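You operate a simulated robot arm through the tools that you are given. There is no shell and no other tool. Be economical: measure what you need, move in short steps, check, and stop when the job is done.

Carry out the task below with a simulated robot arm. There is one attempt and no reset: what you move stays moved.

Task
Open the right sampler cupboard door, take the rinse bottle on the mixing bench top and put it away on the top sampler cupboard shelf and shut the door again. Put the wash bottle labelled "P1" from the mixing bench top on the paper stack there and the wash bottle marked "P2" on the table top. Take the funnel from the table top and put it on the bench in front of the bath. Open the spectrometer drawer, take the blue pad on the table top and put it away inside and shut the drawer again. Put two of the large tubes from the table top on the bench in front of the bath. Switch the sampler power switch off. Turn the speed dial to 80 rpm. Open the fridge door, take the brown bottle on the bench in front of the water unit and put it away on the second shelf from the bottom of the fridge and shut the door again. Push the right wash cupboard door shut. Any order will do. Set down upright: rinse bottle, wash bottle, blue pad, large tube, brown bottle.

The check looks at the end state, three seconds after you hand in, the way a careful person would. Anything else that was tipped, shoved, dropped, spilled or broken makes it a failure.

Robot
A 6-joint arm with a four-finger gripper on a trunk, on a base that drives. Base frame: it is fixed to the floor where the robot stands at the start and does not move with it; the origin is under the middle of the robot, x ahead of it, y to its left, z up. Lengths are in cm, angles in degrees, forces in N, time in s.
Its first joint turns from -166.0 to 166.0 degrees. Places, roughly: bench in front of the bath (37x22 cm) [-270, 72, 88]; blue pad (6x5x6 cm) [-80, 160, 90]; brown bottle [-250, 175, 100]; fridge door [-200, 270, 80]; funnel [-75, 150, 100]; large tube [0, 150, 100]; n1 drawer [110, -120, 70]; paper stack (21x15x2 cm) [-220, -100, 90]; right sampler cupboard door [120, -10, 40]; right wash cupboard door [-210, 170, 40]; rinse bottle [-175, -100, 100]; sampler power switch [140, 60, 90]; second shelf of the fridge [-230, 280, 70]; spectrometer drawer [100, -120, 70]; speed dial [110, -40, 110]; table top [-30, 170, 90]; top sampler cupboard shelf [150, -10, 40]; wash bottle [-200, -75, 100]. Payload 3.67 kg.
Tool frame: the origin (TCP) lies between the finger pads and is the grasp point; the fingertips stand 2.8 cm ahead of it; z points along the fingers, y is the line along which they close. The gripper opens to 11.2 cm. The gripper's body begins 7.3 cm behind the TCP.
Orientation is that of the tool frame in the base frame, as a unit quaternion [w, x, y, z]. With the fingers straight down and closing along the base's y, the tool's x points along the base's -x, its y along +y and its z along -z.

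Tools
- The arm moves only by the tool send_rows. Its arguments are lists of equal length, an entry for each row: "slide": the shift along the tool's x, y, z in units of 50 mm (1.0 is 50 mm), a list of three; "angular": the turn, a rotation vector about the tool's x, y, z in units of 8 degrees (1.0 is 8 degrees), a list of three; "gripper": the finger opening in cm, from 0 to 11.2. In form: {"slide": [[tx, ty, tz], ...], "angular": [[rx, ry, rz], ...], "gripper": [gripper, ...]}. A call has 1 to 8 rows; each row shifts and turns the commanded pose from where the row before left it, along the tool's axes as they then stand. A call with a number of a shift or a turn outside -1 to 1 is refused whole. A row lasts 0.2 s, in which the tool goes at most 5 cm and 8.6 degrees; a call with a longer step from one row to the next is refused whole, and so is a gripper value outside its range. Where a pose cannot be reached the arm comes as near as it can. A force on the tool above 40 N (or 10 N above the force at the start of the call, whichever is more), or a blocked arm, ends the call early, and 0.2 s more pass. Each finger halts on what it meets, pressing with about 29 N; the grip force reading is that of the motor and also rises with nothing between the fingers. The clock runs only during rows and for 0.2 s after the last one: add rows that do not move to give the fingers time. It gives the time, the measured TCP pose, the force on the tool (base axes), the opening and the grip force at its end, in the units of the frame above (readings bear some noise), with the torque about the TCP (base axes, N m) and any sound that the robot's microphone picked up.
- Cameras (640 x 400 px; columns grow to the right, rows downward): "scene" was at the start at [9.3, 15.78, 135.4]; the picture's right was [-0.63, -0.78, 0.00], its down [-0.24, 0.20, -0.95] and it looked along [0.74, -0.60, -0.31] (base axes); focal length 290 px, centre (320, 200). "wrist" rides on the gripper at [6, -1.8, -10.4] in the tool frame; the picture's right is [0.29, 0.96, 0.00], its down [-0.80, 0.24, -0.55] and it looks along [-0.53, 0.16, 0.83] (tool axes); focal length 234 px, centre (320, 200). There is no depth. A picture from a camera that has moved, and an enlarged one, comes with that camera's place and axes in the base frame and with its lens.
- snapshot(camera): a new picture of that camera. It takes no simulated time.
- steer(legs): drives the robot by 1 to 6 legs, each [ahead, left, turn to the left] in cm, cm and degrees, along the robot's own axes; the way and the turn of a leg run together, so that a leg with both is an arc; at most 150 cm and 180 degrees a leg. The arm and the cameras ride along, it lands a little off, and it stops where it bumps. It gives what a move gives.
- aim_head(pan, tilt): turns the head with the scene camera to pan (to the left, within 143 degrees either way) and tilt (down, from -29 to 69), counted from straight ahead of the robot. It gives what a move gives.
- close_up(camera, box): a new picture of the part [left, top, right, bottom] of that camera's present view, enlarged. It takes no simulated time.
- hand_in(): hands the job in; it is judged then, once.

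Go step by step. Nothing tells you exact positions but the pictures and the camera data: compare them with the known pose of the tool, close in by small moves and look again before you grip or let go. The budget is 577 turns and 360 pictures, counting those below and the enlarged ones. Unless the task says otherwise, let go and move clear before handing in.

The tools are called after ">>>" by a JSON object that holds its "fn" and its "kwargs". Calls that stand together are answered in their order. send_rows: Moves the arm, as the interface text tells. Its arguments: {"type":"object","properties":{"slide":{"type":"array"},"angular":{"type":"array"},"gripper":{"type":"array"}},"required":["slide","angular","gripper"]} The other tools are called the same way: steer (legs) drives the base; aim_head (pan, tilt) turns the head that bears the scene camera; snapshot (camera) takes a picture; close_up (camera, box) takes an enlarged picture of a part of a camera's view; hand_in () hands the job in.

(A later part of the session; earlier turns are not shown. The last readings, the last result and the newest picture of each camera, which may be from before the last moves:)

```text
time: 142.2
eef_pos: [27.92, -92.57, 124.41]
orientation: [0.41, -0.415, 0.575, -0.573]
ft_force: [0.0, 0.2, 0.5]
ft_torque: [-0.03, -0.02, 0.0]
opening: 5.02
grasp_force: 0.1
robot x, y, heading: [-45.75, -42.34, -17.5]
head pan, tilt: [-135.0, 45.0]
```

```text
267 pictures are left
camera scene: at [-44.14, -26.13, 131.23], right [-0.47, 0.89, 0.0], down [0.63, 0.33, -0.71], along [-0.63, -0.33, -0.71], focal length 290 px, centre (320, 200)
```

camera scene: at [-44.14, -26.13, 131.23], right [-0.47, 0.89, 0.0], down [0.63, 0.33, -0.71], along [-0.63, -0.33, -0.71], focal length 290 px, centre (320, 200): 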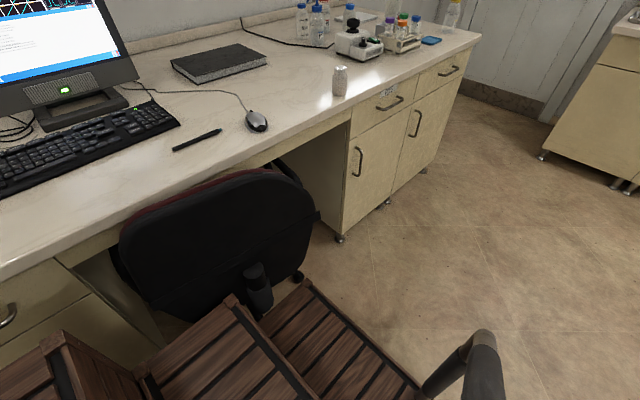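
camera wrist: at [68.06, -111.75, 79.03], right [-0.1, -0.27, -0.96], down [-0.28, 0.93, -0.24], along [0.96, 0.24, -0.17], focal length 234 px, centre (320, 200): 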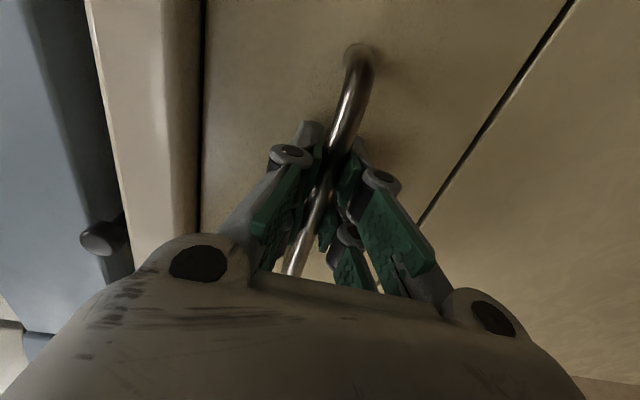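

The chair is right behind the trunk. I pull forward, go left, then back, and turn toward the table.

>>> {"fn": "steer", "kwargs": {"legs": [[3, 0, 0], [0, 76, 0], [-108, 0, 0], [0, 0, 90]]}}

>>> {"fn": "aim_head", "kwargs": {"pan": 0, "tilt": 30}}

>>> {"fn": "snapshot", "kwargs": {"camera": "scene"}}

```text
time: 155.8
eef_pos: [-71.62, 135.16, 124.46]
orientation: [-0.692, 0.698, -0.129, 0.13]
ft_force: [-0.3, 0.2, -0.4]
ft_torque: [0.02, -0.01, 0.01]
opening: 5.0
grasp_force: 0.0
robot x, y, heading: [-124.71, 64.08, 70.1]
head pan, tilt: [-135.0, 45.0]
```

```text
time: 158.0
eef_pos: [-71.52, 135.15, 124.32]
orientation: [-0.692, 0.698, -0.129, 0.13]
ft_force: [1.1, 0.0, 0.6]
ft_torque: [-0.01, 0.0, 0.0]
opening: 5.01
grasp_force: 0.0
robot x, y, heading: [-124.32, 64.18, 70.3]
head pan, tilt: [0.0, 30.0]
```

```text
266 pictures are left
camera scene: at [-141.23, 81.89, 133.49], right [0.94, -0.34, 0.0], down [-0.17, -0.47, -0.87], along [0.29, 0.82, -0.5], focal length 290 px, centre (320, 200)
```

scene: 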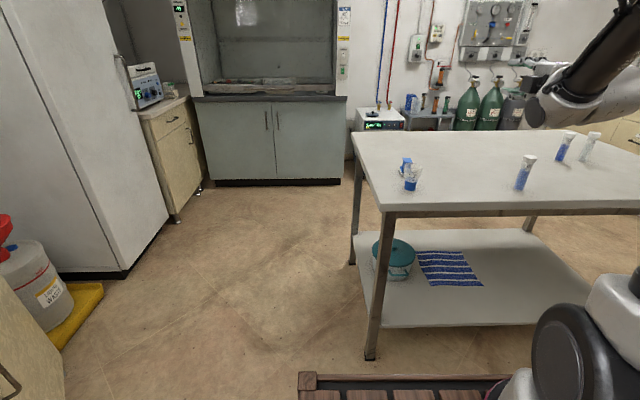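

I see the table with the blue/white items at its left end. Zoom in.

>>> {"fn": "close_up", "kwargs": {"camera": "scene", "box": [370, 130, 450, 180]}}

>>> {"fn": "close_up", "kwargs": {"camera": "scene", "box": [370, 130, 450, 215]}}

>>> {"fn": "close_up", "kwargs": {"camera": "scene", "box": [480, 110, 640, 210]}}

```text
8.00 times, centred on (410, 155) of scene
camera zoom: at [-141.23, 81.89, 133.49], right [0.94, -0.34, 0.0], down [-0.17, -0.47, -0.87], along [0.29, 0.82, -0.5], focal length 2316 px, centre (-400, 560)
```

zoom: 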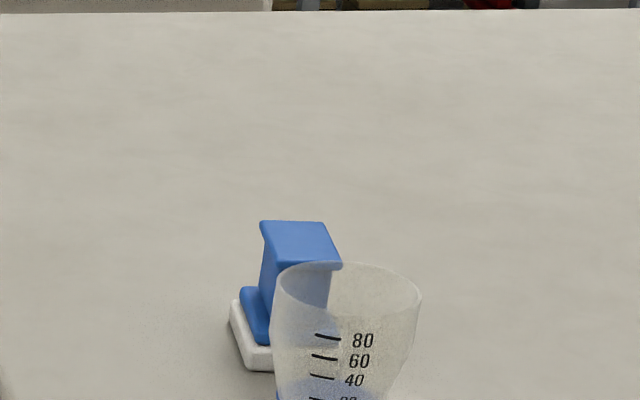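

```text
4.71 times, centred on (410, 172) of scene
camera zoom: at [-141.23, 81.89, 133.49], right [0.94, -0.34, 0.0], down [-0.17, -0.47, -0.87], along [0.29, 0.82, -0.5], focal length 1362 px, centre (-104, 329)
```

zoom: 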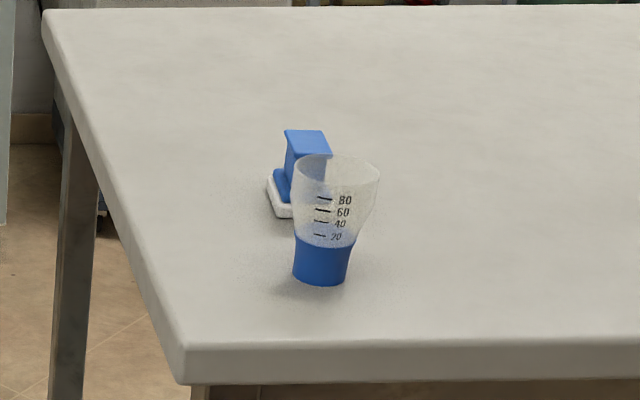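

```text
4.00 times, centred on (560, 160) of scene
camera zoom: at [-141.23, 81.89, 133.49], right [0.94, -0.34, 0.0], down [-0.17, -0.47, -0.87], along [0.29, 0.82, -0.5], focal length 1158 px, centre (-640, 360)
```

zoom: 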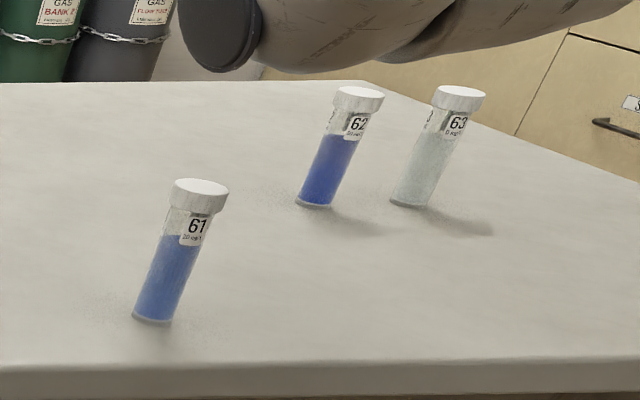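

The pad is a stamp-like block (white base, blue handle) behind the measuring funnel; three large tubes 61–63 stand further right. I pitch the tool down for a top grasp.

>>> {"fn": "send_rows", "kwargs": {"slide": [[0, 0, 0], [0, 0, 0], [0, 0, 0], [0, 0, 0], [0, 0, 0], [0, 0, 0], [0, 0, 0], [0, 0, 0]], "angular": [[-1, 0, 0], [-1, 0, 0], [-1, 0, 0], [-1, 0, 0], [-1, 0, 0], [-1, 0, 0], [-1, 0, 0], [-1, 0, 0]], "gripper": [5, 5, 5, 5, 5, 5, 5, 5]}}

>>> {"fn": "send_rows", "kwargs": {"slide": [[0, 0, 0], [0, 0, 0], [0, 0, 0], [0, 0, 0], [0, 0, 0], [0, 0, 0], [0, 0, 0], [0, 0, 0]], "angular": [[-1, 0, 0], [-1, 0, 0], [-1, 0, 0], [0, 0, 1], [0, 0, 1], [0, 0, 1], [0, 0, 1], [0, 0, 1]], "gripper": [5, 5, 5, 5, 5, 5, 5, 5]}}

>>> {"fn": "send_rows", "kwargs": {"slide": [[0, 0, 0], [0, 0, 0], [0, 0, 0], [0, 0, 0], [0, 0, 0], [0, 0, 0], [0, 0, 0], [0, 0, 0]], "angular": [[0, 0, 1], [0, 0, 1], [0, 0, 1], [0, 0, 1], [0, 0, 1], [0, 0, 1], [0, 0, 0.3], [0, 0, 0]], "gripper": [5, 5, 5, 5, 5, 5, 5, 5]}}

>>> {"fn": "snapshot", "kwargs": {"camera": "scene"}}

```text
time: 159.8
eef_pos: [-71.03, 134.36, 123.83]
orientation: [-0.228, 0.957, -0.175, 0.03]
ft_force: [-0.9, 0.0, 0.6]
ft_torque: [-0.05, -0.04, -0.01]
opening: 5.01
grasp_force: 0.0
out of reach, approached as far as the arm can: row 8
robot x, y, heading: [-124.53, 63.95, 70.1]
head pan, tilt: [0.0, 30.0]
```

```text
time: 161.6
eef_pos: [-69.81, 130.91, 121.44]
orientation: [-0.077, 0.861, -0.488, -0.118]
ft_force: [0.0, 0.2, -1.2]
ft_torque: [0.0, -0.02, 0.02]
opening: 5.01
grasp_force: 0.2
out of reach, approached as far as the arm can: row 1, 2, 3
robot x, y, heading: [-124.91, 63.6, 70.3]
head pan, tilt: [0.0, 30.0]
```

```text
time: 163.4
eef_pos: [-69.73, 131.03, 121.34]
orientation: [0.02, -0.571, 0.809, 0.139]
ft_force: [0.1, 0.0, -0.6]
ft_torque: [-0.01, 0.01, 0.01]
opening: 5.02
grasp_force: 0.2
robot x, y, heading: [-125.2, 64.11, 70.3]
head pan, tilt: [0.0, 30.0]
```

```text
262 pictures are left
camera scene: at [-141.23, 81.89, 133.49], right [0.94, -0.34, 0.0], down [-0.17, -0.47, -0.87], along [0.29, 0.82, -0.5], focal length 290 px, centre (320, 200)
```

scene: 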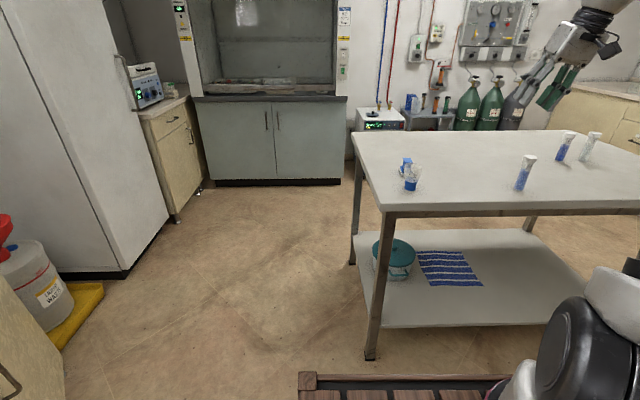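

I move outward toward the pad and correct the tilt on the way.

>>> {"fn": "send_rows", "kwargs": {"slide": [[-0.6, 0.4, 0.2], [-0.6, 0.4, 0.2], [-0.6, 0.4, 0.2], [-0.6, 0.4, 0.2], [-0.6, 0.4, 0.2], [-0.6, 0.4, 0.2], [0, 0, 0], [0, 0, 0]], "angular": [[0, 0, 0], [0, 0, 0], [0, 0.4, 0], [0.4, 0.4, 0], [0.4, 0.4, 0], [0.4, 0, 0], [0.3, 0, 0], [0, 0, 0]], "gripper": [5, 5, 5, 5, 5, 5, 5, 5]}}

>>> {"fn": "snapshot", "kwargs": {"camera": "wrist"}}

>>> {"fn": "snapshot", "kwargs": {"camera": "scene"}}

```text
time: 165.2
eef_pos: [-74.12, 149.12, 120.3]
orientation: [-0.033, -0.578, 0.806, 0.123]
ft_force: [-0.6, 1.1, 0.2]
ft_torque: [0.02, 0.02, 0.0]
opening: 4.96
grasp_force: 0.1
out of reach, approached as far as the arm can: row 4, 5, 6
robot x, y, heading: [-124.83, 64.37, 70.1]
head pan, tilt: [0.0, 30.0]
```

```text
261 pictures are left
camera wrist: at [-72.61, 141.28, 129.31], right [-0.98, 0.02, 0.2], down [0.15, 0.73, 0.66], along [-0.13, 0.68, -0.72], focal length 234 px, centre (320, 200)
```

wrist: 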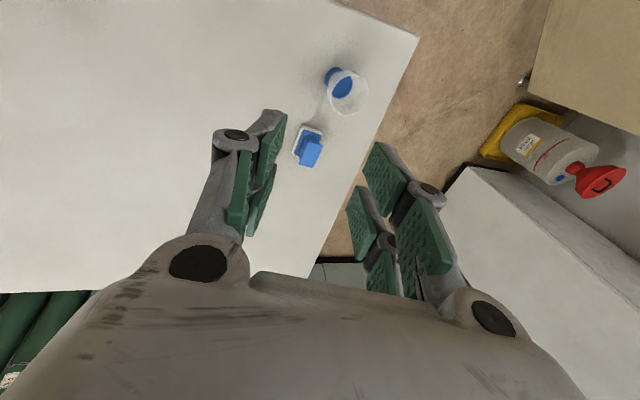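

```text
260 pictures are left
camera scene: at [-141.24, 81.89, 133.49], right [0.94, -0.34, 0.0], down [-0.17, -0.47, -0.87], along [0.29, 0.82, -0.5], focal length 290 px, centre (320, 200)
```

scene: 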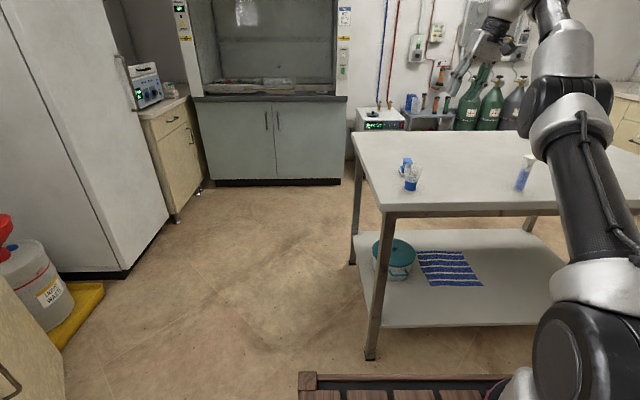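

The wrist has a fixed lean of about 14° in this configuration; that is harmless if fingers close along the forward/back direction. I take a close-up of the pad to choose the grip.

>>> {"fn": "close_up", "kwargs": {"camera": "wrist", "box": [260, 50, 420, 180]}}

```text
3.08 times, centred on (340, 115) of wrist
camera zoom: at [-72.61, 141.28, 129.31], right [-0.98, 0.02, 0.2], down [0.15, 0.73, 0.66], along [-0.13, 0.68, -0.72], focal length 720 px, centre (258, 462)
```

zoom: 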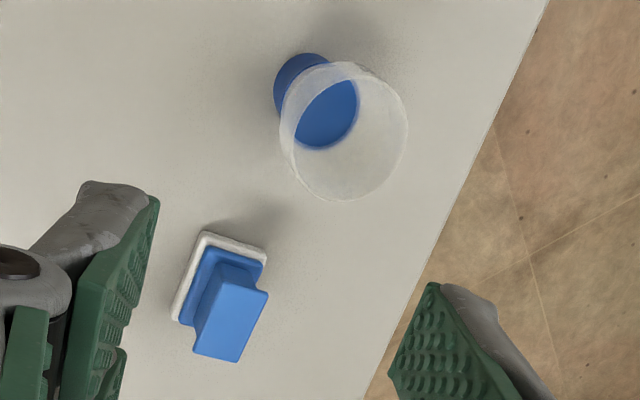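

I'll first carry the funnel and tubes (they're on the way). I rotate the tool 90° so the fingers close along forward/back.

>>> {"fn": "send_rows", "kwargs": {"slide": [[0, 0, 0], [0, 0, 0], [0, 0, 0], [0, 0, 0], [0, 0, 0], [0, 0, 0], [0, 0, 0], [0, 0, 0]], "angular": [[0, 0, -1], [0, 0, -1], [0, 0, -1], [0, 0, -1], [0, 0, -1], [0, 0, -1], [0, 0, -1], [0, 0, -1]], "gripper": [6, 7, 8, 9, 9, 9, 9, 9]}}

>>> {"fn": "send_rows", "kwargs": {"slide": [[0, 0, 0], [0, 0, 0], [0, 0, 0], [0, 0, 0], [0, 0, 0]], "angular": [[0, 0, -1], [0, 0, -1], [0, 0, -1], [0, 0, -0.25], [0, 0, 0]], "gripper": [9, 9, 9, 9, 9]}}

>>> {"fn": "snapshot", "kwargs": {"camera": "wrist"}}

```text
time: 167.0
eef_pos: [-74.26, 148.36, 121.6]
orientation: [-0.042, 0.917, -0.378, -0.119]
ft_force: [0.0, 0.4, 0.3]
ft_torque: [0.01, 0.0, -0.01]
opening: 9.01
grasp_force: 0.0
out of reach, approached as far as the arm can: row 1, 2
robot x, y, heading: [-124.61, 64.36, 70.2]
head pan, tilt: [0.0, 30.0]
```

```text
time: 168.2
eef_pos: [-74.3, 148.5, 121.59]
orientation: [-0.069, 0.978, -0.163, -0.107]
ft_force: [-0.4, 0.2, 0.8]
ft_torque: [0.02, 0.0, -0.03]
opening: 9.03
grasp_force: 0.0
robot x, y, heading: [-124.81, 64.34, 70.1]
head pan, tilt: [0.0, 30.0]
```

```text
258 pictures are left
camera wrist: at [-66.4, 146.58, 130.53], right [-0.05, -0.99, -0.16], down [-0.71, -0.08, 0.7], along [-0.7, 0.15, -0.7], focal length 234 px, centre (320, 200)
```

wrist: 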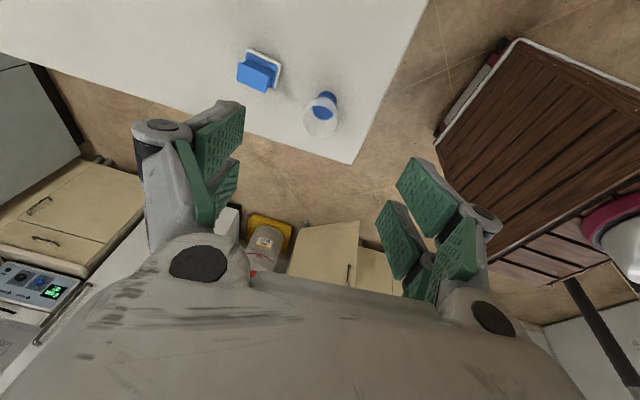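

Correct the small forward lean and descend to about 15 cm above the funnel.

>>> {"fn": "send_rows", "kwargs": {"slide": [[-0.14, 0.01, 0.76], [-0.14, 0.01, 0.76], [-0.14, 0.01, 0.76], [-0.14, 0.01, 0.76], [0, 0, 0]], "angular": [[-0.18, 0, 0], [-0.18, 0, 0], [-0.18, 0, 0], [-0.18, 0, 0], [0, 0, 0]], "gripper": [9, 9, 9, 9, 9]}}

>>> {"fn": "snapshot", "kwargs": {"camera": "wrist"}}

>>> {"fn": "close_up", "kwargs": {"camera": "scene", "box": [350, 90, 510, 220]}}

```text
time: 169.4
eef_pos: [-78.6, 152.13, 113.51]
orientation: [-0.01, 0.979, -0.155, -0.135]
ft_force: [0.0, -0.9, 0.0]
ft_torque: [-0.01, 0.02, -0.04]
opening: 9.04
grasp_force: 0.0
out of reach, approached as far as the arm can: row 1, 2, 3, 4
robot x, y, heading: [-124.8, 64.47, 70.2]
head pan, tilt: [0.0, 30.0]
```

```text
257 pictures are left
camera wrist: at [-70.12, 151.5, 121.92], right [-0.03, -1.0, -0.06], down [-0.66, -0.02, 0.75], along [-0.75, 0.06, -0.66], focal length 234 px, centre (320, 200)
```

wrist: 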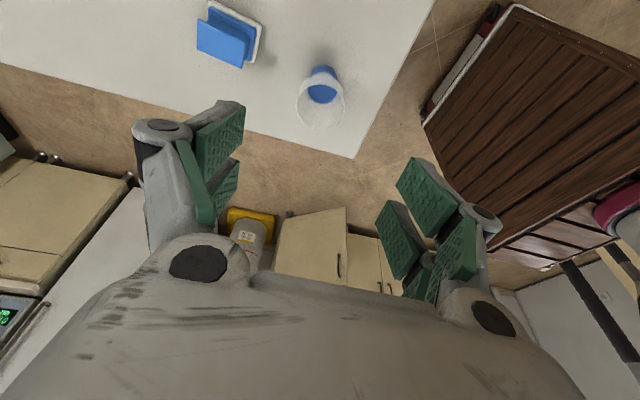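

```text
3.08 times, centred on (430, 155) of scene
camera zoom: at [-141.24, 81.89, 133.49], right [0.94, -0.34, 0.0], down [-0.17, -0.47, -0.87], along [0.29, 0.82, -0.5], focal length 891 px, centre (-18, 338)
```

zoom: 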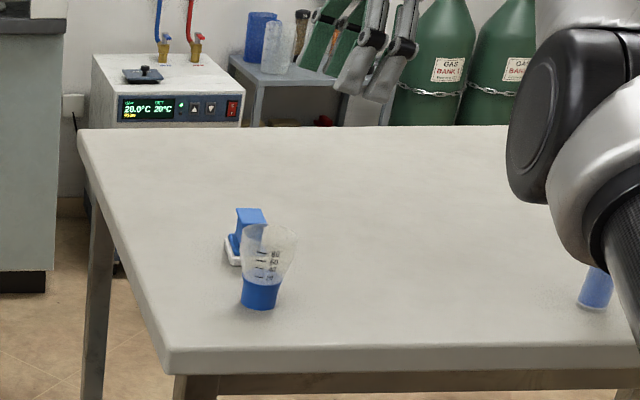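

The reach limits come from a flipped wrist branch I entered at the beginning. I return to the near, high pose and roll the tool the other way to get back to the original branch: first level the tool while retracting.

>>> {"fn": "send_rows", "kwargs": {"slide": [[0, 0.3, -0.8], [0, 0.5, -0.6], [0, 0.7, -0.3], [0, 0.8, 0], [0, 0.8, 0.3], [0, 0.6, 0.5], [0, 0.4, 0.3], [0, 0, -0.6]], "angular": [[0, 0, 0], [0, 0, 0], [1, 0, 0], [1, 0, 0], [1, 0, 0], [1, 0, 0], [1, 0, 0], [1, 0, 0]], "gripper": [6, 5, 5, 5, 5, 5, 5, 5]}}

>>> {"fn": "send_rows", "kwargs": {"slide": [[0, 0, -0.8], [0, 0, -0.8], [0, 0, -0.8], [0, 0, -0.6], [0, 0, 0], [0, 0, 0], [0, 0, 0], [0, 0, 0]], "angular": [[1, 0, 0], [1, 0, 0], [1, 0, 0], [1, 0, 0], [1, 0, 0], [0, 0, 1], [0, 0, 1], [0, 0, 1]], "gripper": [5, 5, 5, 5, 5, 5, 5, 5]}}

```text
time: 171.2
eef_pos: [-75.23, 142.44, 133.11]
orientation: [-0.284, 0.937, -0.186, -0.085]
ft_force: [3.7, 4.0, -8.0]
ft_torque: [0.05, 0.31, 0.21]
opening: 5.0
grasp_force: 0.1
out of reach, approached as far as the arm can: row 1, 2, 3, 4, 5, 6, 7
robot x, y, heading: [-124.88, 63.95, 69.9]
head pan, tilt: [0.0, 30.0]
```

```text
time: 173.0
eef_pos: [-75.76, 131.51, 144.49]
orientation: [-0.572, 0.723, -0.362, -0.139]
ft_force: [0.1, 0.8, -0.8]
ft_torque: [0.03, 0.0, 0.0]
opening: 5.0
grasp_force: 0.1
robot x, y, heading: [-124.45, 64.1, 70.5]
head pan, tilt: [0.0, 30.0]
```

Continue rolling positive.

>>> {"fn": "send_rows", "kwargs": {"slide": [[0, 0, 0], [0, 0, 0], [0, 0, 0], [0, 0, 0], [0, 0, 0], [0, 0, 0], [0, 0, 0], [0, 0, 0]], "angular": [[0, 0, 1], [0, 0, 1], [0, 0, 1], [0, 0, 1], [0, 0, 1], [0, 0, 1], [0, 0, 1], [0, 0, 1]], "gripper": [5, 5, 5, 5, 5, 5, 5, 5]}}

>>> {"fn": "send_rows", "kwargs": {"slide": [[0, 0, 0], [0, 0, 0], [0, 0, 0], [0, 0, 0], [0, 0, 0], [0, 0, 0], [0, 0, 0], [0, 0, 0]], "angular": [[0, 0, 1], [0, 0, 1], [0, 0, 1], [0, 0, 1], [0, 0, 1], [0, 0, 1], [0, 0, 1], [0, 0, 1]], "gripper": [5, 5, 5, 5, 5, 5, 5, 5]}}

>>> {"fn": "send_rows", "kwargs": {"slide": [[0, 0, 0], [0, 0, 0], [0, 0, 0], [0, 0, 0], [0, 0, 0], [0, 0, 0], [0, 0, 0], [0, 0, 0]], "angular": [[0, 0, 1], [0, 0, 1], [0, 0, 1], [0, 0, 1], [0, 0, 1], [0, 0, 1], [0, 0, 1], [0, 0, 1]], "gripper": [5, 5, 5, 5, 5, 5, 5, 5]}}

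>>> {"fn": "snapshot", "kwargs": {"camera": "scene"}}

```text
time: 174.8
eef_pos: [-75.9, 131.48, 144.27]
orientation: [0.412, -0.421, 0.69, 0.421]
ft_force: [-0.3, 0.1, -0.4]
ft_torque: [-0.04, -0.02, 0.01]
opening: 5.02
grasp_force: 0.1
robot x, y, heading: [-124.82, 64.14, 70.4]
head pan, tilt: [0.0, 30.0]
```

```text
time: 176.6
eef_pos: [-75.85, 131.4, 143.97]
orientation: [0.128, 0.008, 0.806, 0.578]
ft_force: [-0.4, -0.5, -0.5]
ft_torque: [0.03, -0.01, -0.02]
opening: 5.0
grasp_force: 0.0
out of reach, approached as far as the arm can: row 8
robot x, y, heading: [-124.7, 64.03, 70.3]
head pan, tilt: [0.0, 30.0]
```

```text
time: 178.4
eef_pos: [-80.01, 135.59, 123.26]
orientation: [-0.191, 0.435, 0.678, 0.561]
ft_force: [-0.3, 0.2, -0.8]
ft_torque: [0.03, -0.02, 0.03]
opening: 4.98
grasp_force: 0.1
out of reach, approached as far as the arm can: row 1, 2, 3, 4, 5, 6, 7, 8
robot x, y, heading: [-124.59, 64.24, 70.3]
head pan, tilt: [0.0, 30.0]
```

```text
255 pictures are left
camera scene: at [-141.22, 81.89, 133.49], right [0.94, -0.34, 0.0], down [-0.17, -0.47, -0.87], along [0.29, 0.82, -0.5], focal length 290 px, centre (320, 200)
```

scene: 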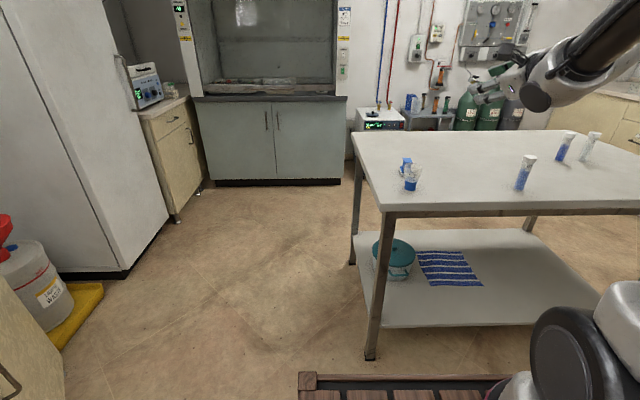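

It passed through with deviation, as the first flip did. Now roll back to 0 and test.

>>> {"fn": "send_rows", "kwargs": {"slide": [[0, 0, 0], [0, 0, 0], [0, 0, 0], [0, 0, 0], [0, 0, 0], [0, 0, 0], [0, 0, 0], [0, 0, 0]], "angular": [[0, 0, 1], [0, 0, 1], [0, 0, 1], [0, 0, 1], [0, 0, 0], [0, 0, 0], [0, 0, -1], [0, 0, -1]], "gripper": [5, 5, 5, 5, 5, 5, 5, 5]}}

>>> {"fn": "send_rows", "kwargs": {"slide": [[0, 0, 0], [0, 0, 0], [0, 0, 0], [0, 0, 0], [0, 0, 0], [0, 0, 0], [0, 0, 0], [0, 0, 0]], "angular": [[0, 0, -1], [0, 0, -1], [0, 0, -1], [0, 0, -1], [0, 0, -1], [0, 0, -1], [0, 0, -1], [0, 0, -1]], "gripper": [5, 5, 5, 5, 5, 5, 5, 5]}}

>>> {"fn": "send_rows", "kwargs": {"slide": [[0, 0, 0], [0, 0, 0], [0, 0, 0], [0, 0, 0], [0, 0, 0], [0, 0, 0], [0, 0, 0], [0, 0, 0]], "angular": [[0, 0, -1], [0, 0, -1], [0, 0, -1], [0, 0, -1], [0, 0, -1], [0, 0, -1], [0, 0, -1], [0, 0, -1]], "gripper": [5, 5, 5, 5, 5, 5, 5, 5]}}

```text
time: 180.2
eef_pos: [-88.27, 138.5, 120.26]
orientation: [-0.272, 0.525, 0.615, 0.522]
ft_force: [-0.4, 0.0, 0.4]
ft_torque: [0.0, -0.02, 0.02]
opening: 5.01
grasp_force: 0.1
out of reach, approached as far as the arm can: row 1, 2, 3, 4
robot x, y, heading: [-124.79, 64.26, 70.3]
head pan, tilt: [0.0, 30.0]
```

```text
time: 182.0
eef_pos: [-88.21, 138.49, 120.35]
orientation: [0.046, 0.119, 0.8, 0.586]
ft_force: [0.3, -0.7, -0.4]
ft_torque: [0.0, -0.01, -0.01]
opening: 4.99
grasp_force: 0.1
robot x, y, heading: [-125.05, 64.14, 70.3]
head pan, tilt: [0.0, 30.0]
```

```text
time: 183.8
eef_pos: [-88.23, 138.61, 120.26]
orientation: [0.351, -0.324, 0.741, 0.473]
ft_force: [0.4, -0.2, 0.5]
ft_torque: [0.01, -0.02, -0.01]
opening: 5.01
grasp_force: 0.2
robot x, y, heading: [-125.2, 64.23, 70.3]
head pan, tilt: [0.0, 30.0]
```

Now bring φ to 0 and pitch down to test whether the lean is gone.

>>> {"fn": "send_rows", "kwargs": {"slide": [[0, 0, 0], [0, 0, 0], [0, 0, 0], [0, 0, 0], [0, 0, 0], [0, 0, 0], [0, 0, 0], [0, 0, 0]], "angular": [[0, 0, -1], [0, 0, -1], [0, 0, -1], [0, 0, -0.6], [0, 1, 0], [0, 1, 0], [0, 1, 0], [0, 1, 0]], "gripper": [5, 5, 5, 5, 5, 5, 5, 5]}}

>>> {"fn": "send_rows", "kwargs": {"slide": [[0, 0, 0], [0, 0, 0], [0, 0, 0], [0, 0, 0], [0, 0, 0], [0, 0, 0]], "angular": [[0, 1, 0], [0, 1, 0], [0, 1, 0], [0, 1, 0], [0, 1, 0], [0, 0, 0]], "gripper": [5, 5, 5, 5, 5, 5]}}

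>>> {"fn": "snapshot", "kwargs": {"camera": "wrist"}}

```text
time: 185.6
eef_pos: [-87.89, 139.4, 122.17]
orientation: [0.373, -0.541, 0.686, 0.311]
ft_force: [0.8, 0.4, -0.4]
ft_torque: [0.01, 0.0, -0.01]
opening: 5.02
grasp_force: 0.0
out of reach, approached as far as the arm can: row 6, 7, 8
robot x, y, heading: [-124.9, 64.3, 70.1]
head pan, tilt: [0.0, 30.0]
```

```text
time: 187.0
eef_pos: [-86.93, 139.11, 122.12]
orientation: [0.143, -0.618, 0.755, 0.166]
ft_force: [-1.4, -0.2, 0.7]
ft_torque: [0.0, 0.0, 0.01]
opening: 4.99
grasp_force: 0.0
out of reach, approached as far as the arm can: row 1, 5
robot x, y, heading: [-124.87, 64.23, 70.1]
head pan, tilt: [0.0, 30.0]
```

```text
254 pictures are left
camera wrist: at [-86.64, 129.09, 128.87], right [-1.0, -0.08, -0.05], down [-0.09, 0.51, 0.85], along [-0.04, 0.85, -0.52], focal length 234 px, centre (320, 200)
```

wrist: 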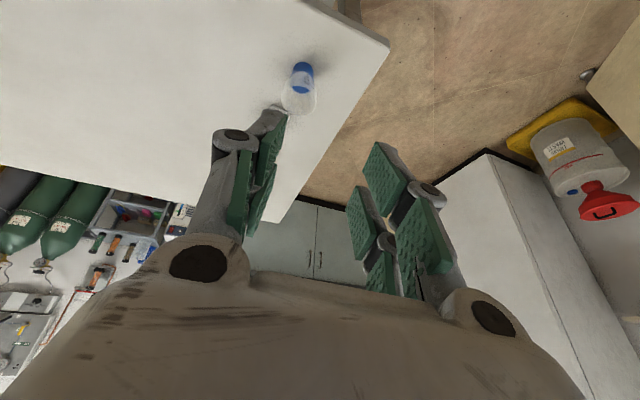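

Move outward above the funnel and finish pitching.

>>> {"fn": "send_rows", "kwargs": {"slide": [[-0.6, 0, 0], [-0.6, 0, 0], [-0.6, 0, 0], [-0.6, 0, 0], [0, 0, 0], [0, 0, 0], [0, 0, 0], [0, 0, 0]], "angular": [[0, 0.5, 0], [0, 0.5, 0], [0, 0.5, 0], [0, 0.5, 0], [0, 0.5, 0], [0, 0.5, 0], [0, 0, 0], [0, 0, 0]], "gripper": [6, 7, 8, 9, 9, 9, 9, 9]}}

>>> {"fn": "snapshot", "kwargs": {"camera": "wrist"}}

>>> {"fn": "snapshot", "kwargs": {"camera": "scene"}}

```text
time: 188.8
eef_pos: [-82.17, 147.89, 124.8]
orientation: [-0.04, -0.643, 0.753, 0.132]
ft_force: [0.4, -0.4, 1.0]
ft_torque: [0.0, 0.02, -0.04]
opening: 9.01
grasp_force: 0.0
out of reach, approached as far as the arm can: row 1, 2, 3, 4, 6
robot x, y, heading: [-124.66, 63.82, 70.3]
head pan, tilt: [0.0, 30.0]
```

```text
253 pictures are left
camera wrist: at [-79.07, 140.29, 133.65], right [-0.97, -0.15, 0.21], down [0.03, 0.73, 0.68], along [-0.26, 0.66, -0.7], focal length 234 px, centre (320, 200)
```

wrist: 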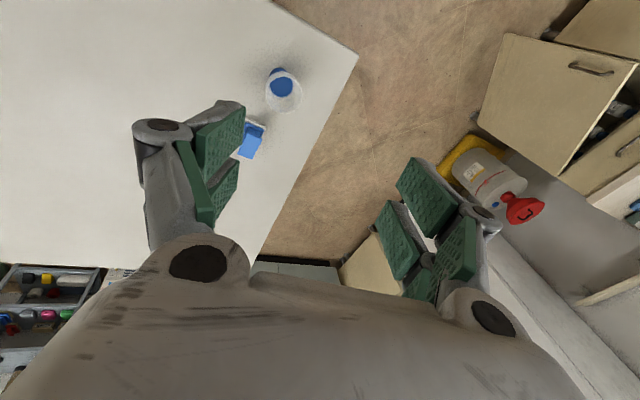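

```text
252 pictures are left
camera scene: at [-141.24, 81.89, 133.49], right [0.94, -0.34, 0.0], down [-0.17, -0.47, -0.87], along [0.29, 0.82, -0.5], focal length 290 px, centre (320, 200)
```

scene: 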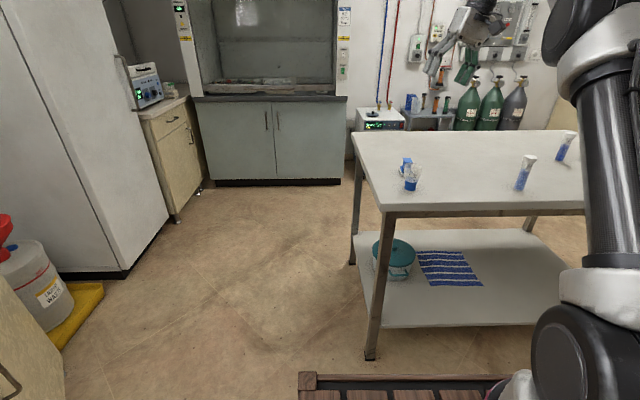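

The lean occurs when targets lie left of the arm; I turn the base so the table items lie to the right of its heading.

>>> {"fn": "steer", "kwargs": {"legs": [[-12, 0, 28]]}}

>>> {"fn": "send_rows", "kwargs": {"slide": [[0, 0, 0], [0, 0, 0], [0, 0, 0], [0, 0, 0]], "angular": [[0.6, 0, 0], [0.6, 0, 0], [0.6, 0, 0], [0, 0, 0]], "gripper": [9, 9, 9, 9]}}

>>> {"fn": "aim_head", "kwargs": {"pan": -25, "tilt": 30}}

>>> {"fn": "snapshot", "kwargs": {"camera": "scene"}}

```text
time: 190.6
eef_pos: [-127.5, 146.6, 124.85]
orientation: [0.071, 0.806, -0.576, -0.118]
ft_force: [0.1, -0.5, -0.4]
ft_torque: [-0.03, 0.03, -0.02]
opening: 9.02
grasp_force: 0.1
robot x, y, heading: [-125.88, 52.69, 97.9]
head pan, tilt: [0.0, 30.0]
```

```text
time: 191.6
eef_pos: [-127.32, 146.61, 124.83]
orientation: [0.07, 0.806, -0.576, -0.119]
ft_force: [-0.1, 0.0, 0.3]
ft_torque: [0.01, 0.01, 0.0]
opening: 8.98
grasp_force: 0.0
out of reach, approached as far as the arm can: row 1, 2, 3
robot x, y, heading: [-126.3, 52.57, 98.3]
head pan, tilt: [0.0, 30.0]
```

```text
time: 192.5
eef_pos: [-127.49, 146.53, 124.81]
orientation: [0.07, 0.806, -0.576, -0.119]
ft_force: [0.5, -0.1, -0.4]
ft_torque: [0.01, -0.02, 0.0]
opening: 9.03
grasp_force: 0.0
robot x, y, heading: [-125.57, 52.4, 98.0]
head pan, tilt: [-25.0, 30.0]
```

```text
251 pictures are left
camera scene: at [-144.86, 60.22, 133.49], right [0.96, -0.29, 0.0], down [-0.14, -0.48, -0.87], along [0.25, 0.83, -0.5], focal length 290 px, centre (320, 200)
```

scene: 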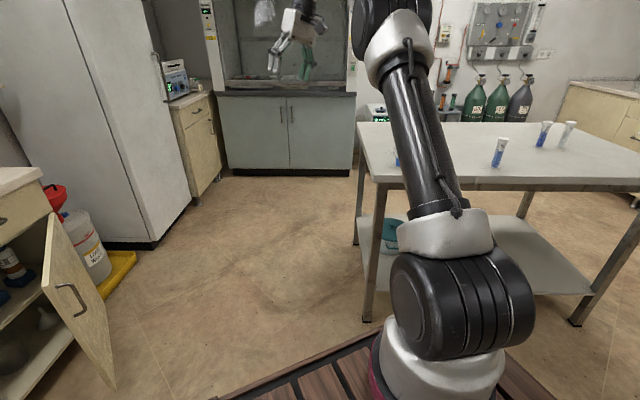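

Swing the arm right toward the funnel while removing the lean.

>>> {"fn": "send_rows", "kwargs": {"slide": [[0.15, -0.9, -0.25], [0.15, -0.9, -0.25], [0.15, -0.9, -0.25], [0.15, -0.9, -0.25], [0.15, -0.9, -0.2], [0.15, -0.9, -0.1], [0.15, -0.9, 0], [0.1, -0.9, 0]], "angular": [[0, 0, 0], [0, 0, 0], [0.3, 0, 0], [0.4, 0, 0], [0.4, 0, 0], [0.4, 0, 0], [0.4, 0, 0], [0, 0, 0]], "gripper": [9, 9, 9, 9, 9, 9, 9, 9]}}

>>> {"fn": "snapshot", "kwargs": {"camera": "wrist"}}

```text
time: 194.3
eef_pos: [-95.81, 146.33, 118.31]
orientation: [0.027, 0.806, -0.578, -0.125]
ft_force: [-0.3, -0.6, 1.1]
ft_torque: [0.09, -0.11, 0.01]
opening: 8.99
grasp_force: 0.1
out of reach, approached as far as the arm can: row 3, 4, 5, 6, 7, 8
robot x, y, heading: [-126.24, 52.21, 98.1]
head pan, tilt: [-25.0, 30.0]
```

```text
250 pictures are left
camera wrist: at [-90.12, 140.4, 126.99], right [-0.8, -0.59, 0.13], down [-0.33, 0.61, 0.72], along [-0.5, 0.53, -0.68], focal length 234 px, centre (320, 200)
```

wrist: 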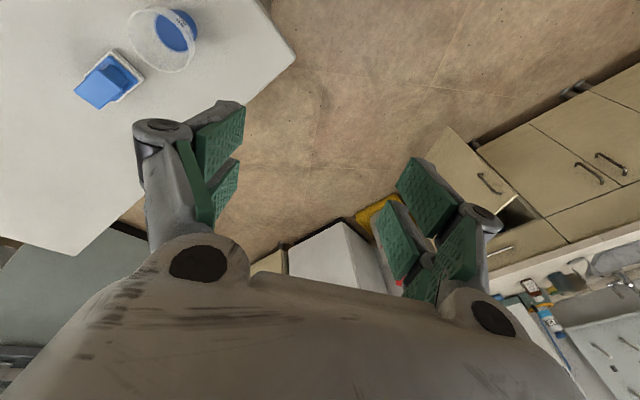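

The lean is a wrist-branch limit. I unflip it properly by swinging the tool left → up → forward → down. First rotate left/up with the arm raised.

>>> {"fn": "send_rows", "kwargs": {"slide": [[0.6, 0, -0.6], [0.6, 0, -0.6], [0, 0, 0], [0, 0, 0], [0, 0, 0], [0, 0, 0], [0, 0, 0], [0, 0, 0]], "angular": [[0, 0, 0], [0, 0, 0], [-1, 0, 0], [-1, 0, 0], [-1, 0, 0], [-1, 0, 0], [-1, 0, 0], [-1, 0, 0]], "gripper": [5, 5, 5, 5, 5, 5, 5, 5]}}

>>> {"fn": "send_rows", "kwargs": {"slide": [[0, 0, 0], [0, 0, 0], [0, 0, 0], [0, 0, 0], [0, 0, 0], [0, 0, 0], [0, 0, 0], [0, 0, 0]], "angular": [[-1, 0, 0], [-1, 0, 0], [-1, 0, 0], [-1, 0, 0], [-1, 0, 0], [-1, 0, 0], [-1, 0, 0], [-1, 0, 0]], "gripper": [5, 5, 5, 5, 5, 5, 5, 5]}}

>>> {"fn": "snapshot", "kwargs": {"camera": "scene"}}

```text
time: 196.1
eef_pos: [-101.36, 134.26, 114.13]
orientation: [0.344, 0.725, -0.481, -0.352]
ft_force: [-0.2, 1.2, 0.4]
ft_torque: [-0.01, -0.01, 0.0]
opening: 4.99
grasp_force: 0.0
out of reach, approached as far as the arm can: row 1, 2, 3, 4, 5, 6, 7, 8
robot x, y, heading: [-125.91, 52.36, 98.2]
head pan, tilt: [-25.0, 30.0]
```

```text
time: 197.9
eef_pos: [-126.81, 112.61, 93.24]
orientation: [0.676, 0.435, -0.226, -0.55]
ft_force: [0.6, 0.9, 0.1]
ft_torque: [-0.03, 0.0, 0.0]
opening: 4.98
grasp_force: 0.0
out of reach, approached as far as the arm can: row 1, 2, 3, 4, 5, 6, 7, 8
robot x, y, heading: [-126.14, 52.59, 97.9]
head pan, tilt: [-25.0, 30.0]
```

```text
249 pictures are left
camera scene: at [-144.84, 60.21, 133.49], right [0.96, -0.29, 0.0], down [-0.14, -0.48, -0.87], along [0.25, 0.83, -0.5], focal length 290 px, centre (320, 200)
```

scene: 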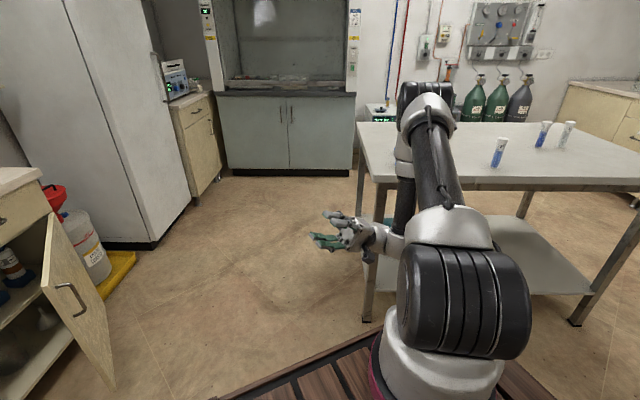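

Continue rotating to "up".

>>> {"fn": "send_rows", "kwargs": {"slide": [[0, 0, 0.4], [0, 0, 0.4], [0, 0, 0.4], [0, 0, 0.4], [0, 0, 0.4], [0, 0, 0], [0, 0, 0]], "angular": [[-1, 0, 0], [-1, 0, 0], [-1, 0, 0], [-1, 0, 0], [-1, 0, 0], [-1, 0, 0], [0, 0, 0]], "gripper": [5, 5, 5, 5, 5, 5, 5]}}

>>> {"fn": "snapshot", "kwargs": {"camera": "scene"}}

```text
time: 199.0
eef_pos: [-131.42, 96.13, 95.8]
orientation: [0.771, 0.226, -0.06, -0.592]
ft_force: [-3.5, 36.8, -5.0]
ft_torque: [4.89, 0.8, 1.68]
opening: 4.99
grasp_force: 0.2
out of reach, approached as far as the arm can: row 1, 2, 3, 4, 5
robot x, y, heading: [-126.02, 52.39, 98.3]
head pan, tilt: [-25.0, 30.0]
stopped in row 5: the force on the tool passed its limit at 142 N (the readings are from after the stop); the commanded pose is now the measured one
```

```text
248 pictures are left
camera scene: at [-144.88, 60.31, 133.48], right [0.96, -0.29, 0.0], down [-0.14, -0.48, -0.87], along [0.25, 0.83, -0.5], focal length 290 px, centre (320, 200)
```

scene: 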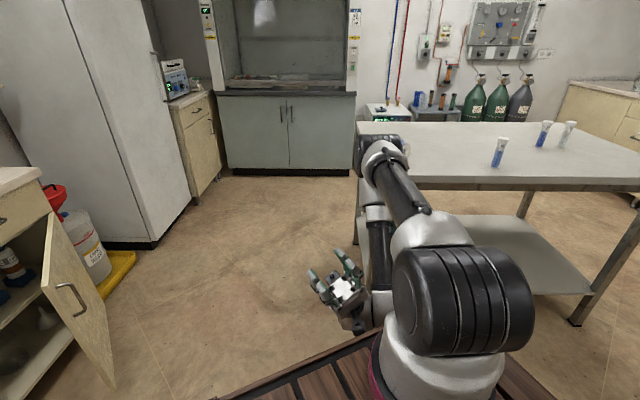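

The gripper touched something near the trunk; I move up and outward to clear.

>>> {"fn": "send_rows", "kwargs": {"slide": [[-0.76, 0.33, 0.44], [-0.76, 0.33, 0.44], [-0.76, 0.33, 0.44], [-0.6, 0.33, 0.7], [-0.6, 0.33, 0.7], [-0.6, 0.33, 0.7], [0, 0, 0]], "angular": [[0, 0, 0], [0, 0, 0], [0, 0, 0], [0, 0, 0], [0, 0, 0], [0, 0, 0], [0, 0, 0]], "gripper": [5, 5, 5, 5, 5, 5, 5]}}

>>> {"fn": "snapshot", "kwargs": {"camera": "scene"}}

```text
time: 199.3
eef_pos: [-131.32, 96.22, 96.72]
orientation: [0.771, 0.228, -0.061, -0.592]
ft_force: [-4.4, 48.9, 25.0]
ft_torque: [4.85, -0.68, 2.35]
opening: 5.03
grasp_force: 0.2
out of reach, approached as far as the arm can: row 1
robot x, y, heading: [-126.27, 52.35, 98.2]
head pan, tilt: [-25.0, 30.0]
stopped in row 1: the force on the tool passed its limit at 84 N (the readings are from after the stop); the commanded pose is now the measured one
```

```text
247 pictures are left
camera scene: at [-144.87, 60.28, 133.48], right [0.96, -0.29, 0.0], down [-0.14, -0.48, -0.87], along [0.25, 0.83, -0.5], focal length 290 px, centre (320, 200)
```

scene: 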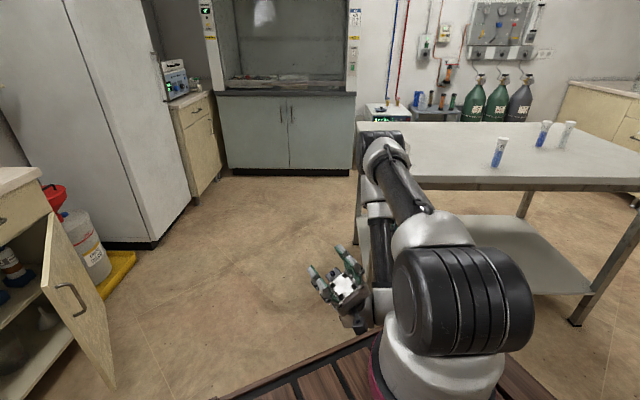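

Small move straight ahead first.

>>> {"fn": "send_rows", "kwargs": {"slide": [[-0.3, 0.02, -0.07], [-0.3, 0.02, -0.07], [-0.3, 0.02, -0.07], [0, 0, 0]], "angular": [[0, 0, 0], [0, 0, 0], [0, 0, 0], [0, 0, 0]], "gripper": [5, 5, 5, 5]}}

```text
time: 199.7
eef_pos: [-131.36, 96.16, 96.69]
orientation: [0.77, 0.229, -0.061, -0.593]
ft_force: [-5.4, 19.7, 1.0]
ft_torque: [2.44, 0.52, 0.78]
opening: 4.96
grasp_force: 0.0
out of reach, approached as far as the arm can: row 1, 2
robot x, y, heading: [-126.01, 52.71, 98.2]
head pan, tilt: [-25.0, 30.0]
stopped in row 2: the force on the tool passed its limit at 67 N (the readings are from after the stop); the commanded pose is now the measured one
```

I reverse the last rotation instead.

>>> {"fn": "send_rows", "kwargs": {"slide": [[0, 0, 0], [0, 0, 0], [0, 0, 0], [0, 0, 0]], "angular": [[0.5, 0, 0], [0.5, 0, 0], [0.5, 0, 0], [0, 0, 0]], "gripper": [5, 5, 5, 5]}}

>>> {"fn": "send_rows", "kwargs": {"slide": [[0, 0, 0], [0, 0, 0], [0, 0, 0], [0, 0, 0]], "angular": [[1, 0, 0], [1, 0, 0], [1, 0, 0], [1, 0, 0]], "gripper": [5, 5, 5, 5]}}

```text
time: 200.7
eef_pos: [-131.36, 95.95, 96.6]
orientation: [0.741, 0.309, -0.122, -0.583]
ft_force: [1.2, -0.7, -0.9]
ft_torque: [-0.01, 0.02, 0.0]
opening: 5.01
grasp_force: 0.1
robot x, y, heading: [-125.81, 52.21, 98.2]
head pan, tilt: [-25.0, 30.0]
```

```text
time: 201.7
eef_pos: [-129.76, 98.29, 94.75]
orientation: [0.628, 0.501, -0.28, -0.526]
ft_force: [-0.2, 0.3, -0.1]
ft_torque: [0.0, 0.0, 0.03]
opening: 5.0
grasp_force: 0.0
out of reach, approached as far as the arm can: row 2, 3, 4
robot x, y, heading: [-126.04, 52.51, 98.2]
head pan, tilt: [-25.0, 30.0]
```

Free. Now lift up and outward.

>>> {"fn": "send_rows", "kwargs": {"slide": [[-0.3, 0.8, 0.05], [-0.3, 0.8, 0.05], [-0.5, 0.7, 0.08], [-0.7, 0.6, 0.08], [-0.7, 0.6, 0.08], [-0.7, 0.6, 0.08], [-0.7, 0.6, 0.08], [0, 0, 0]], "angular": [[0, 0, 0], [0, 0, 0], [0, 0, 0], [0, 0, 0], [0, 0, 0], [0, 0, 0], [0, 0, 0], [0, 0, 0]], "gripper": [5, 5, 5, 5, 5, 5, 5, 5]}}

>>> {"fn": "snapshot", "kwargs": {"camera": "scene"}}

```text
time: 203.5
eef_pos: [-131.6, 109.46, 111.48]
orientation: [0.628, 0.501, -0.279, -0.526]
ft_force: [1.4, -0.9, -0.5]
ft_torque: [0.01, 0.02, 0.02]
opening: 4.98
grasp_force: 0.0
out of reach, approached as far as the arm can: row 1, 5, 6, 7
robot x, y, heading: [-125.78, 52.52, 98.2]
head pan, tilt: [-25.0, 30.0]
```

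```text
246 pictures are left
camera scene: at [-144.86, 60.19, 133.49], right [0.96, -0.29, 0.0], down [-0.14, -0.48, -0.87], along [0.25, 0.83, -0.5], focal length 290 px, centre (320, 200)
```

scene: 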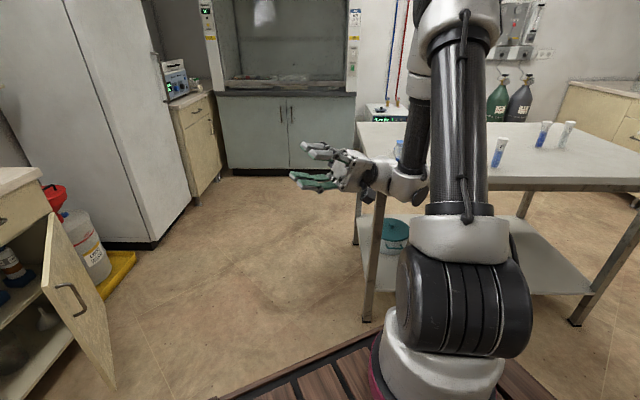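

Now the tool points left (singular for the wrist). I rotate it about the left axis by 180° so the wrist takes the other branch.

>>> {"fn": "send_rows", "kwargs": {"slide": [[0, 0, 0], [0, 0, 0], [0, 0, 0], [0, 0, 0], [0, 0, 0], [0, 0, 0], [0, 0, 0], [0, 0, 0]], "angular": [[-0.156, -0.368, 0.917], [-0.156, -0.368, 0.917], [-0.156, -0.368, 0.917], [-0.156, -0.368, 0.917], [-0.156, -0.368, 0.917], [-0.156, -0.368, 0.917], [-0.156, -0.368, 0.917], [-0.156, -0.368, 0.917]], "gripper": [5, 5, 5, 5, 5, 5, 5, 5]}}

>>> {"fn": "send_rows", "kwargs": {"slide": [[0, 0, 0], [0, 0, 0], [0, 0, 0], [0, 0, 0], [0, 0, 0], [0, 0, 0], [0, 0, 0], [0, 0, 0]], "angular": [[-0.156, -0.368, 0.917], [-0.156, -0.368, 0.917], [-0.156, -0.368, 0.917], [-0.156, -0.368, 0.917], [-0.156, -0.368, 0.917], [-0.156, -0.368, 0.917], [-0.156, -0.368, 0.917], [-0.156, -0.368, 0.917]], "gripper": [5, 5, 5, 5, 5, 5, 5, 5]}}

>>> {"fn": "snapshot", "kwargs": {"camera": "scene"}}

```text
time: 205.3
eef_pos: [-128.29, 115.29, 110.6]
orientation: [0.776, 0.135, -0.558, -0.26]
ft_force: [-0.7, 0.3, 0.0]
ft_torque: [0.0, 0.01, 0.02]
opening: 5.01
grasp_force: 0.0
out of reach, approached as far as the arm can: row 3, 4, 5, 6, 7, 8
robot x, y, heading: [-125.99, 52.64, 98.1]
head pan, tilt: [-25.0, 30.0]
```

```text
time: 207.1
eef_pos: [-132.82, 111.68, 78.93]
orientation: [0.69, -0.268, -0.669, 0.065]
ft_force: [-0.6, 0.1, -0.8]
ft_torque: [0.0, -0.02, 0.03]
opening: 4.99
grasp_force: 0.0
out of reach, approached as far as the arm can: row 1, 2, 3, 4, 5, 6, 7, 8
robot x, y, heading: [-125.91, 52.77, 98.4]
head pan, tilt: [-25.0, 30.0]
```

```text
245 pictures are left
camera scene: at [-144.85, 60.19, 133.49], right [0.96, -0.29, 0.0], down [-0.14, -0.48, -0.87], along [0.25, 0.83, -0.5], focal length 290 px, centre (320, 200)
```

scene: 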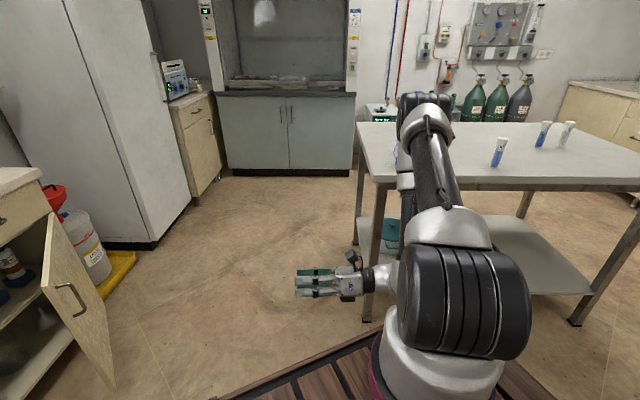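

Raise the arm first, then tilt from left to down on this branch.

>>> {"fn": "send_rows", "kwargs": {"slide": [[0.85, -0.44, 0], [0.85, -0.44, 0], [0.85, -0.44, 0], [0.85, -0.44, 0], [0.85, -0.44, 0], [0.85, -0.44, 0], [0.85, -0.44, 0], [0, 0, 0]], "angular": [[0, 0, 0], [0, 0, 0], [0, 0, 0], [0, 0, 0], [0, 0, 0], [0, 0, 0], [0, 0, 0], [0, 0, 0]], "gripper": [5, 5, 5, 5, 5, 5, 5, 5]}}

>>> {"fn": "send_rows", "kwargs": {"slide": [[0, 0, 0], [0, 0, 0], [0, 0, 0], [0, 0, 0], [0, 0, 0], [0, 0, 0], [0, 0, 0], [0, 0, 0]], "angular": [[-0.43, -0.8, -0.41], [-0.43, -0.8, -0.41], [-0.43, -0.8, -0.41], [-0.43, -0.8, -0.41], [-0.43, -0.8, -0.41], [-0.43, -0.8, -0.41], [-0.43, -0.8, -0.41], [-0.43, -0.8, -0.41]], "gripper": [5, 5, 5, 5, 5, 5, 5, 5]}}

>>> {"fn": "snapshot", "kwargs": {"camera": "scene"}}

```text
time: 208.9
eef_pos: [-133.83, 111.06, 78.24]
orientation: [0.688, -0.271, -0.668, 0.081]
ft_force: [-0.5, -0.1, 0.1]
ft_torque: [-0.01, 0.04, 0.01]
opening: 5.0
grasp_force: 0.0
out of reach, approached as far as the arm can: row 1, 2, 3, 4, 5, 6, 7
robot x, y, heading: [-125.96, 52.34, 98.2]
head pan, tilt: [-25.0, 30.0]
```

```text
time: 210.7
eef_pos: [-131.55, 119.62, 72.32]
orientation: [-0.255, 0.208, 0.937, 0.115]
ft_force: [0.3, 0.1, 0.1]
ft_torque: [-0.02, 0.01, -0.02]
opening: 4.99
grasp_force: 0.1
out of reach, approached as far as the arm can: row 1, 2, 3, 4, 5, 6, 7
robot x, y, heading: [-125.87, 52.49, 98.1]
head pan, tilt: [-25.0, 30.0]
```

```text
244 pictures are left
camera scene: at [-144.83, 60.22, 133.49], right [0.96, -0.29, 0.0], down [-0.14, -0.48, -0.87], along [0.25, 0.83, -0.5], focal length 290 px, centre (320, 200)
```

scene: 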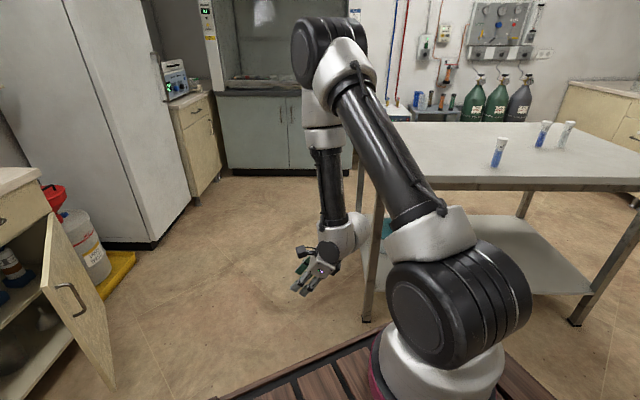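

The configuration changed. I raise it and straighten the tool to vertical to test.

>>> {"fn": "send_rows", "kwargs": {"slide": [[0.5, 0.1, -0.8], [0.5, 0.1, -0.8], [0.5, 0.1, -0.8], [0.5, 0.1, -0.8], [0, 0, 0], [0, 0, 0], [0, 0, 0], [0, 0, 0]], "angular": [[0, 0, 0], [0, 0, 0], [0, 0, 0], [0, 0, 0], [0.2, -0.97, 0], [0.2, -0.97, 0], [0.2, -0.97, 0], [0.2, -0.97, 0]], "gripper": [5, 5, 5, 5, 5, 5, 5, 5]}}

>>> {"fn": "snapshot", "kwargs": {"camera": "scene"}}

```text
time: 212.5
eef_pos: [-130.16, 119.51, 76.43]
orientation: [-0.013, 0.216, 0.976, 0.033]
ft_force: [0.3, 0.4, 0.1]
ft_torque: [-0.01, 0.01, 0.01]
opening: 4.98
grasp_force: 0.0
out of reach, approached as far as the arm can: row 1, 2, 3, 4, 5, 6, 7, 8
robot x, y, heading: [-125.74, 52.64, 98.3]
head pan, tilt: [-25.0, 30.0]
```

```text
243 pictures are left
camera scene: at [-144.85, 60.2, 133.49], right [0.96, -0.29, 0.0], down [-0.14, -0.48, -0.87], along [0.25, 0.83, -0.5], focal length 290 px, centre (320, 200)
```

scene: 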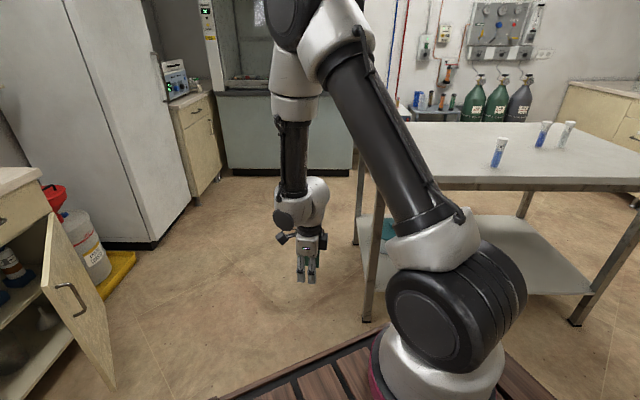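

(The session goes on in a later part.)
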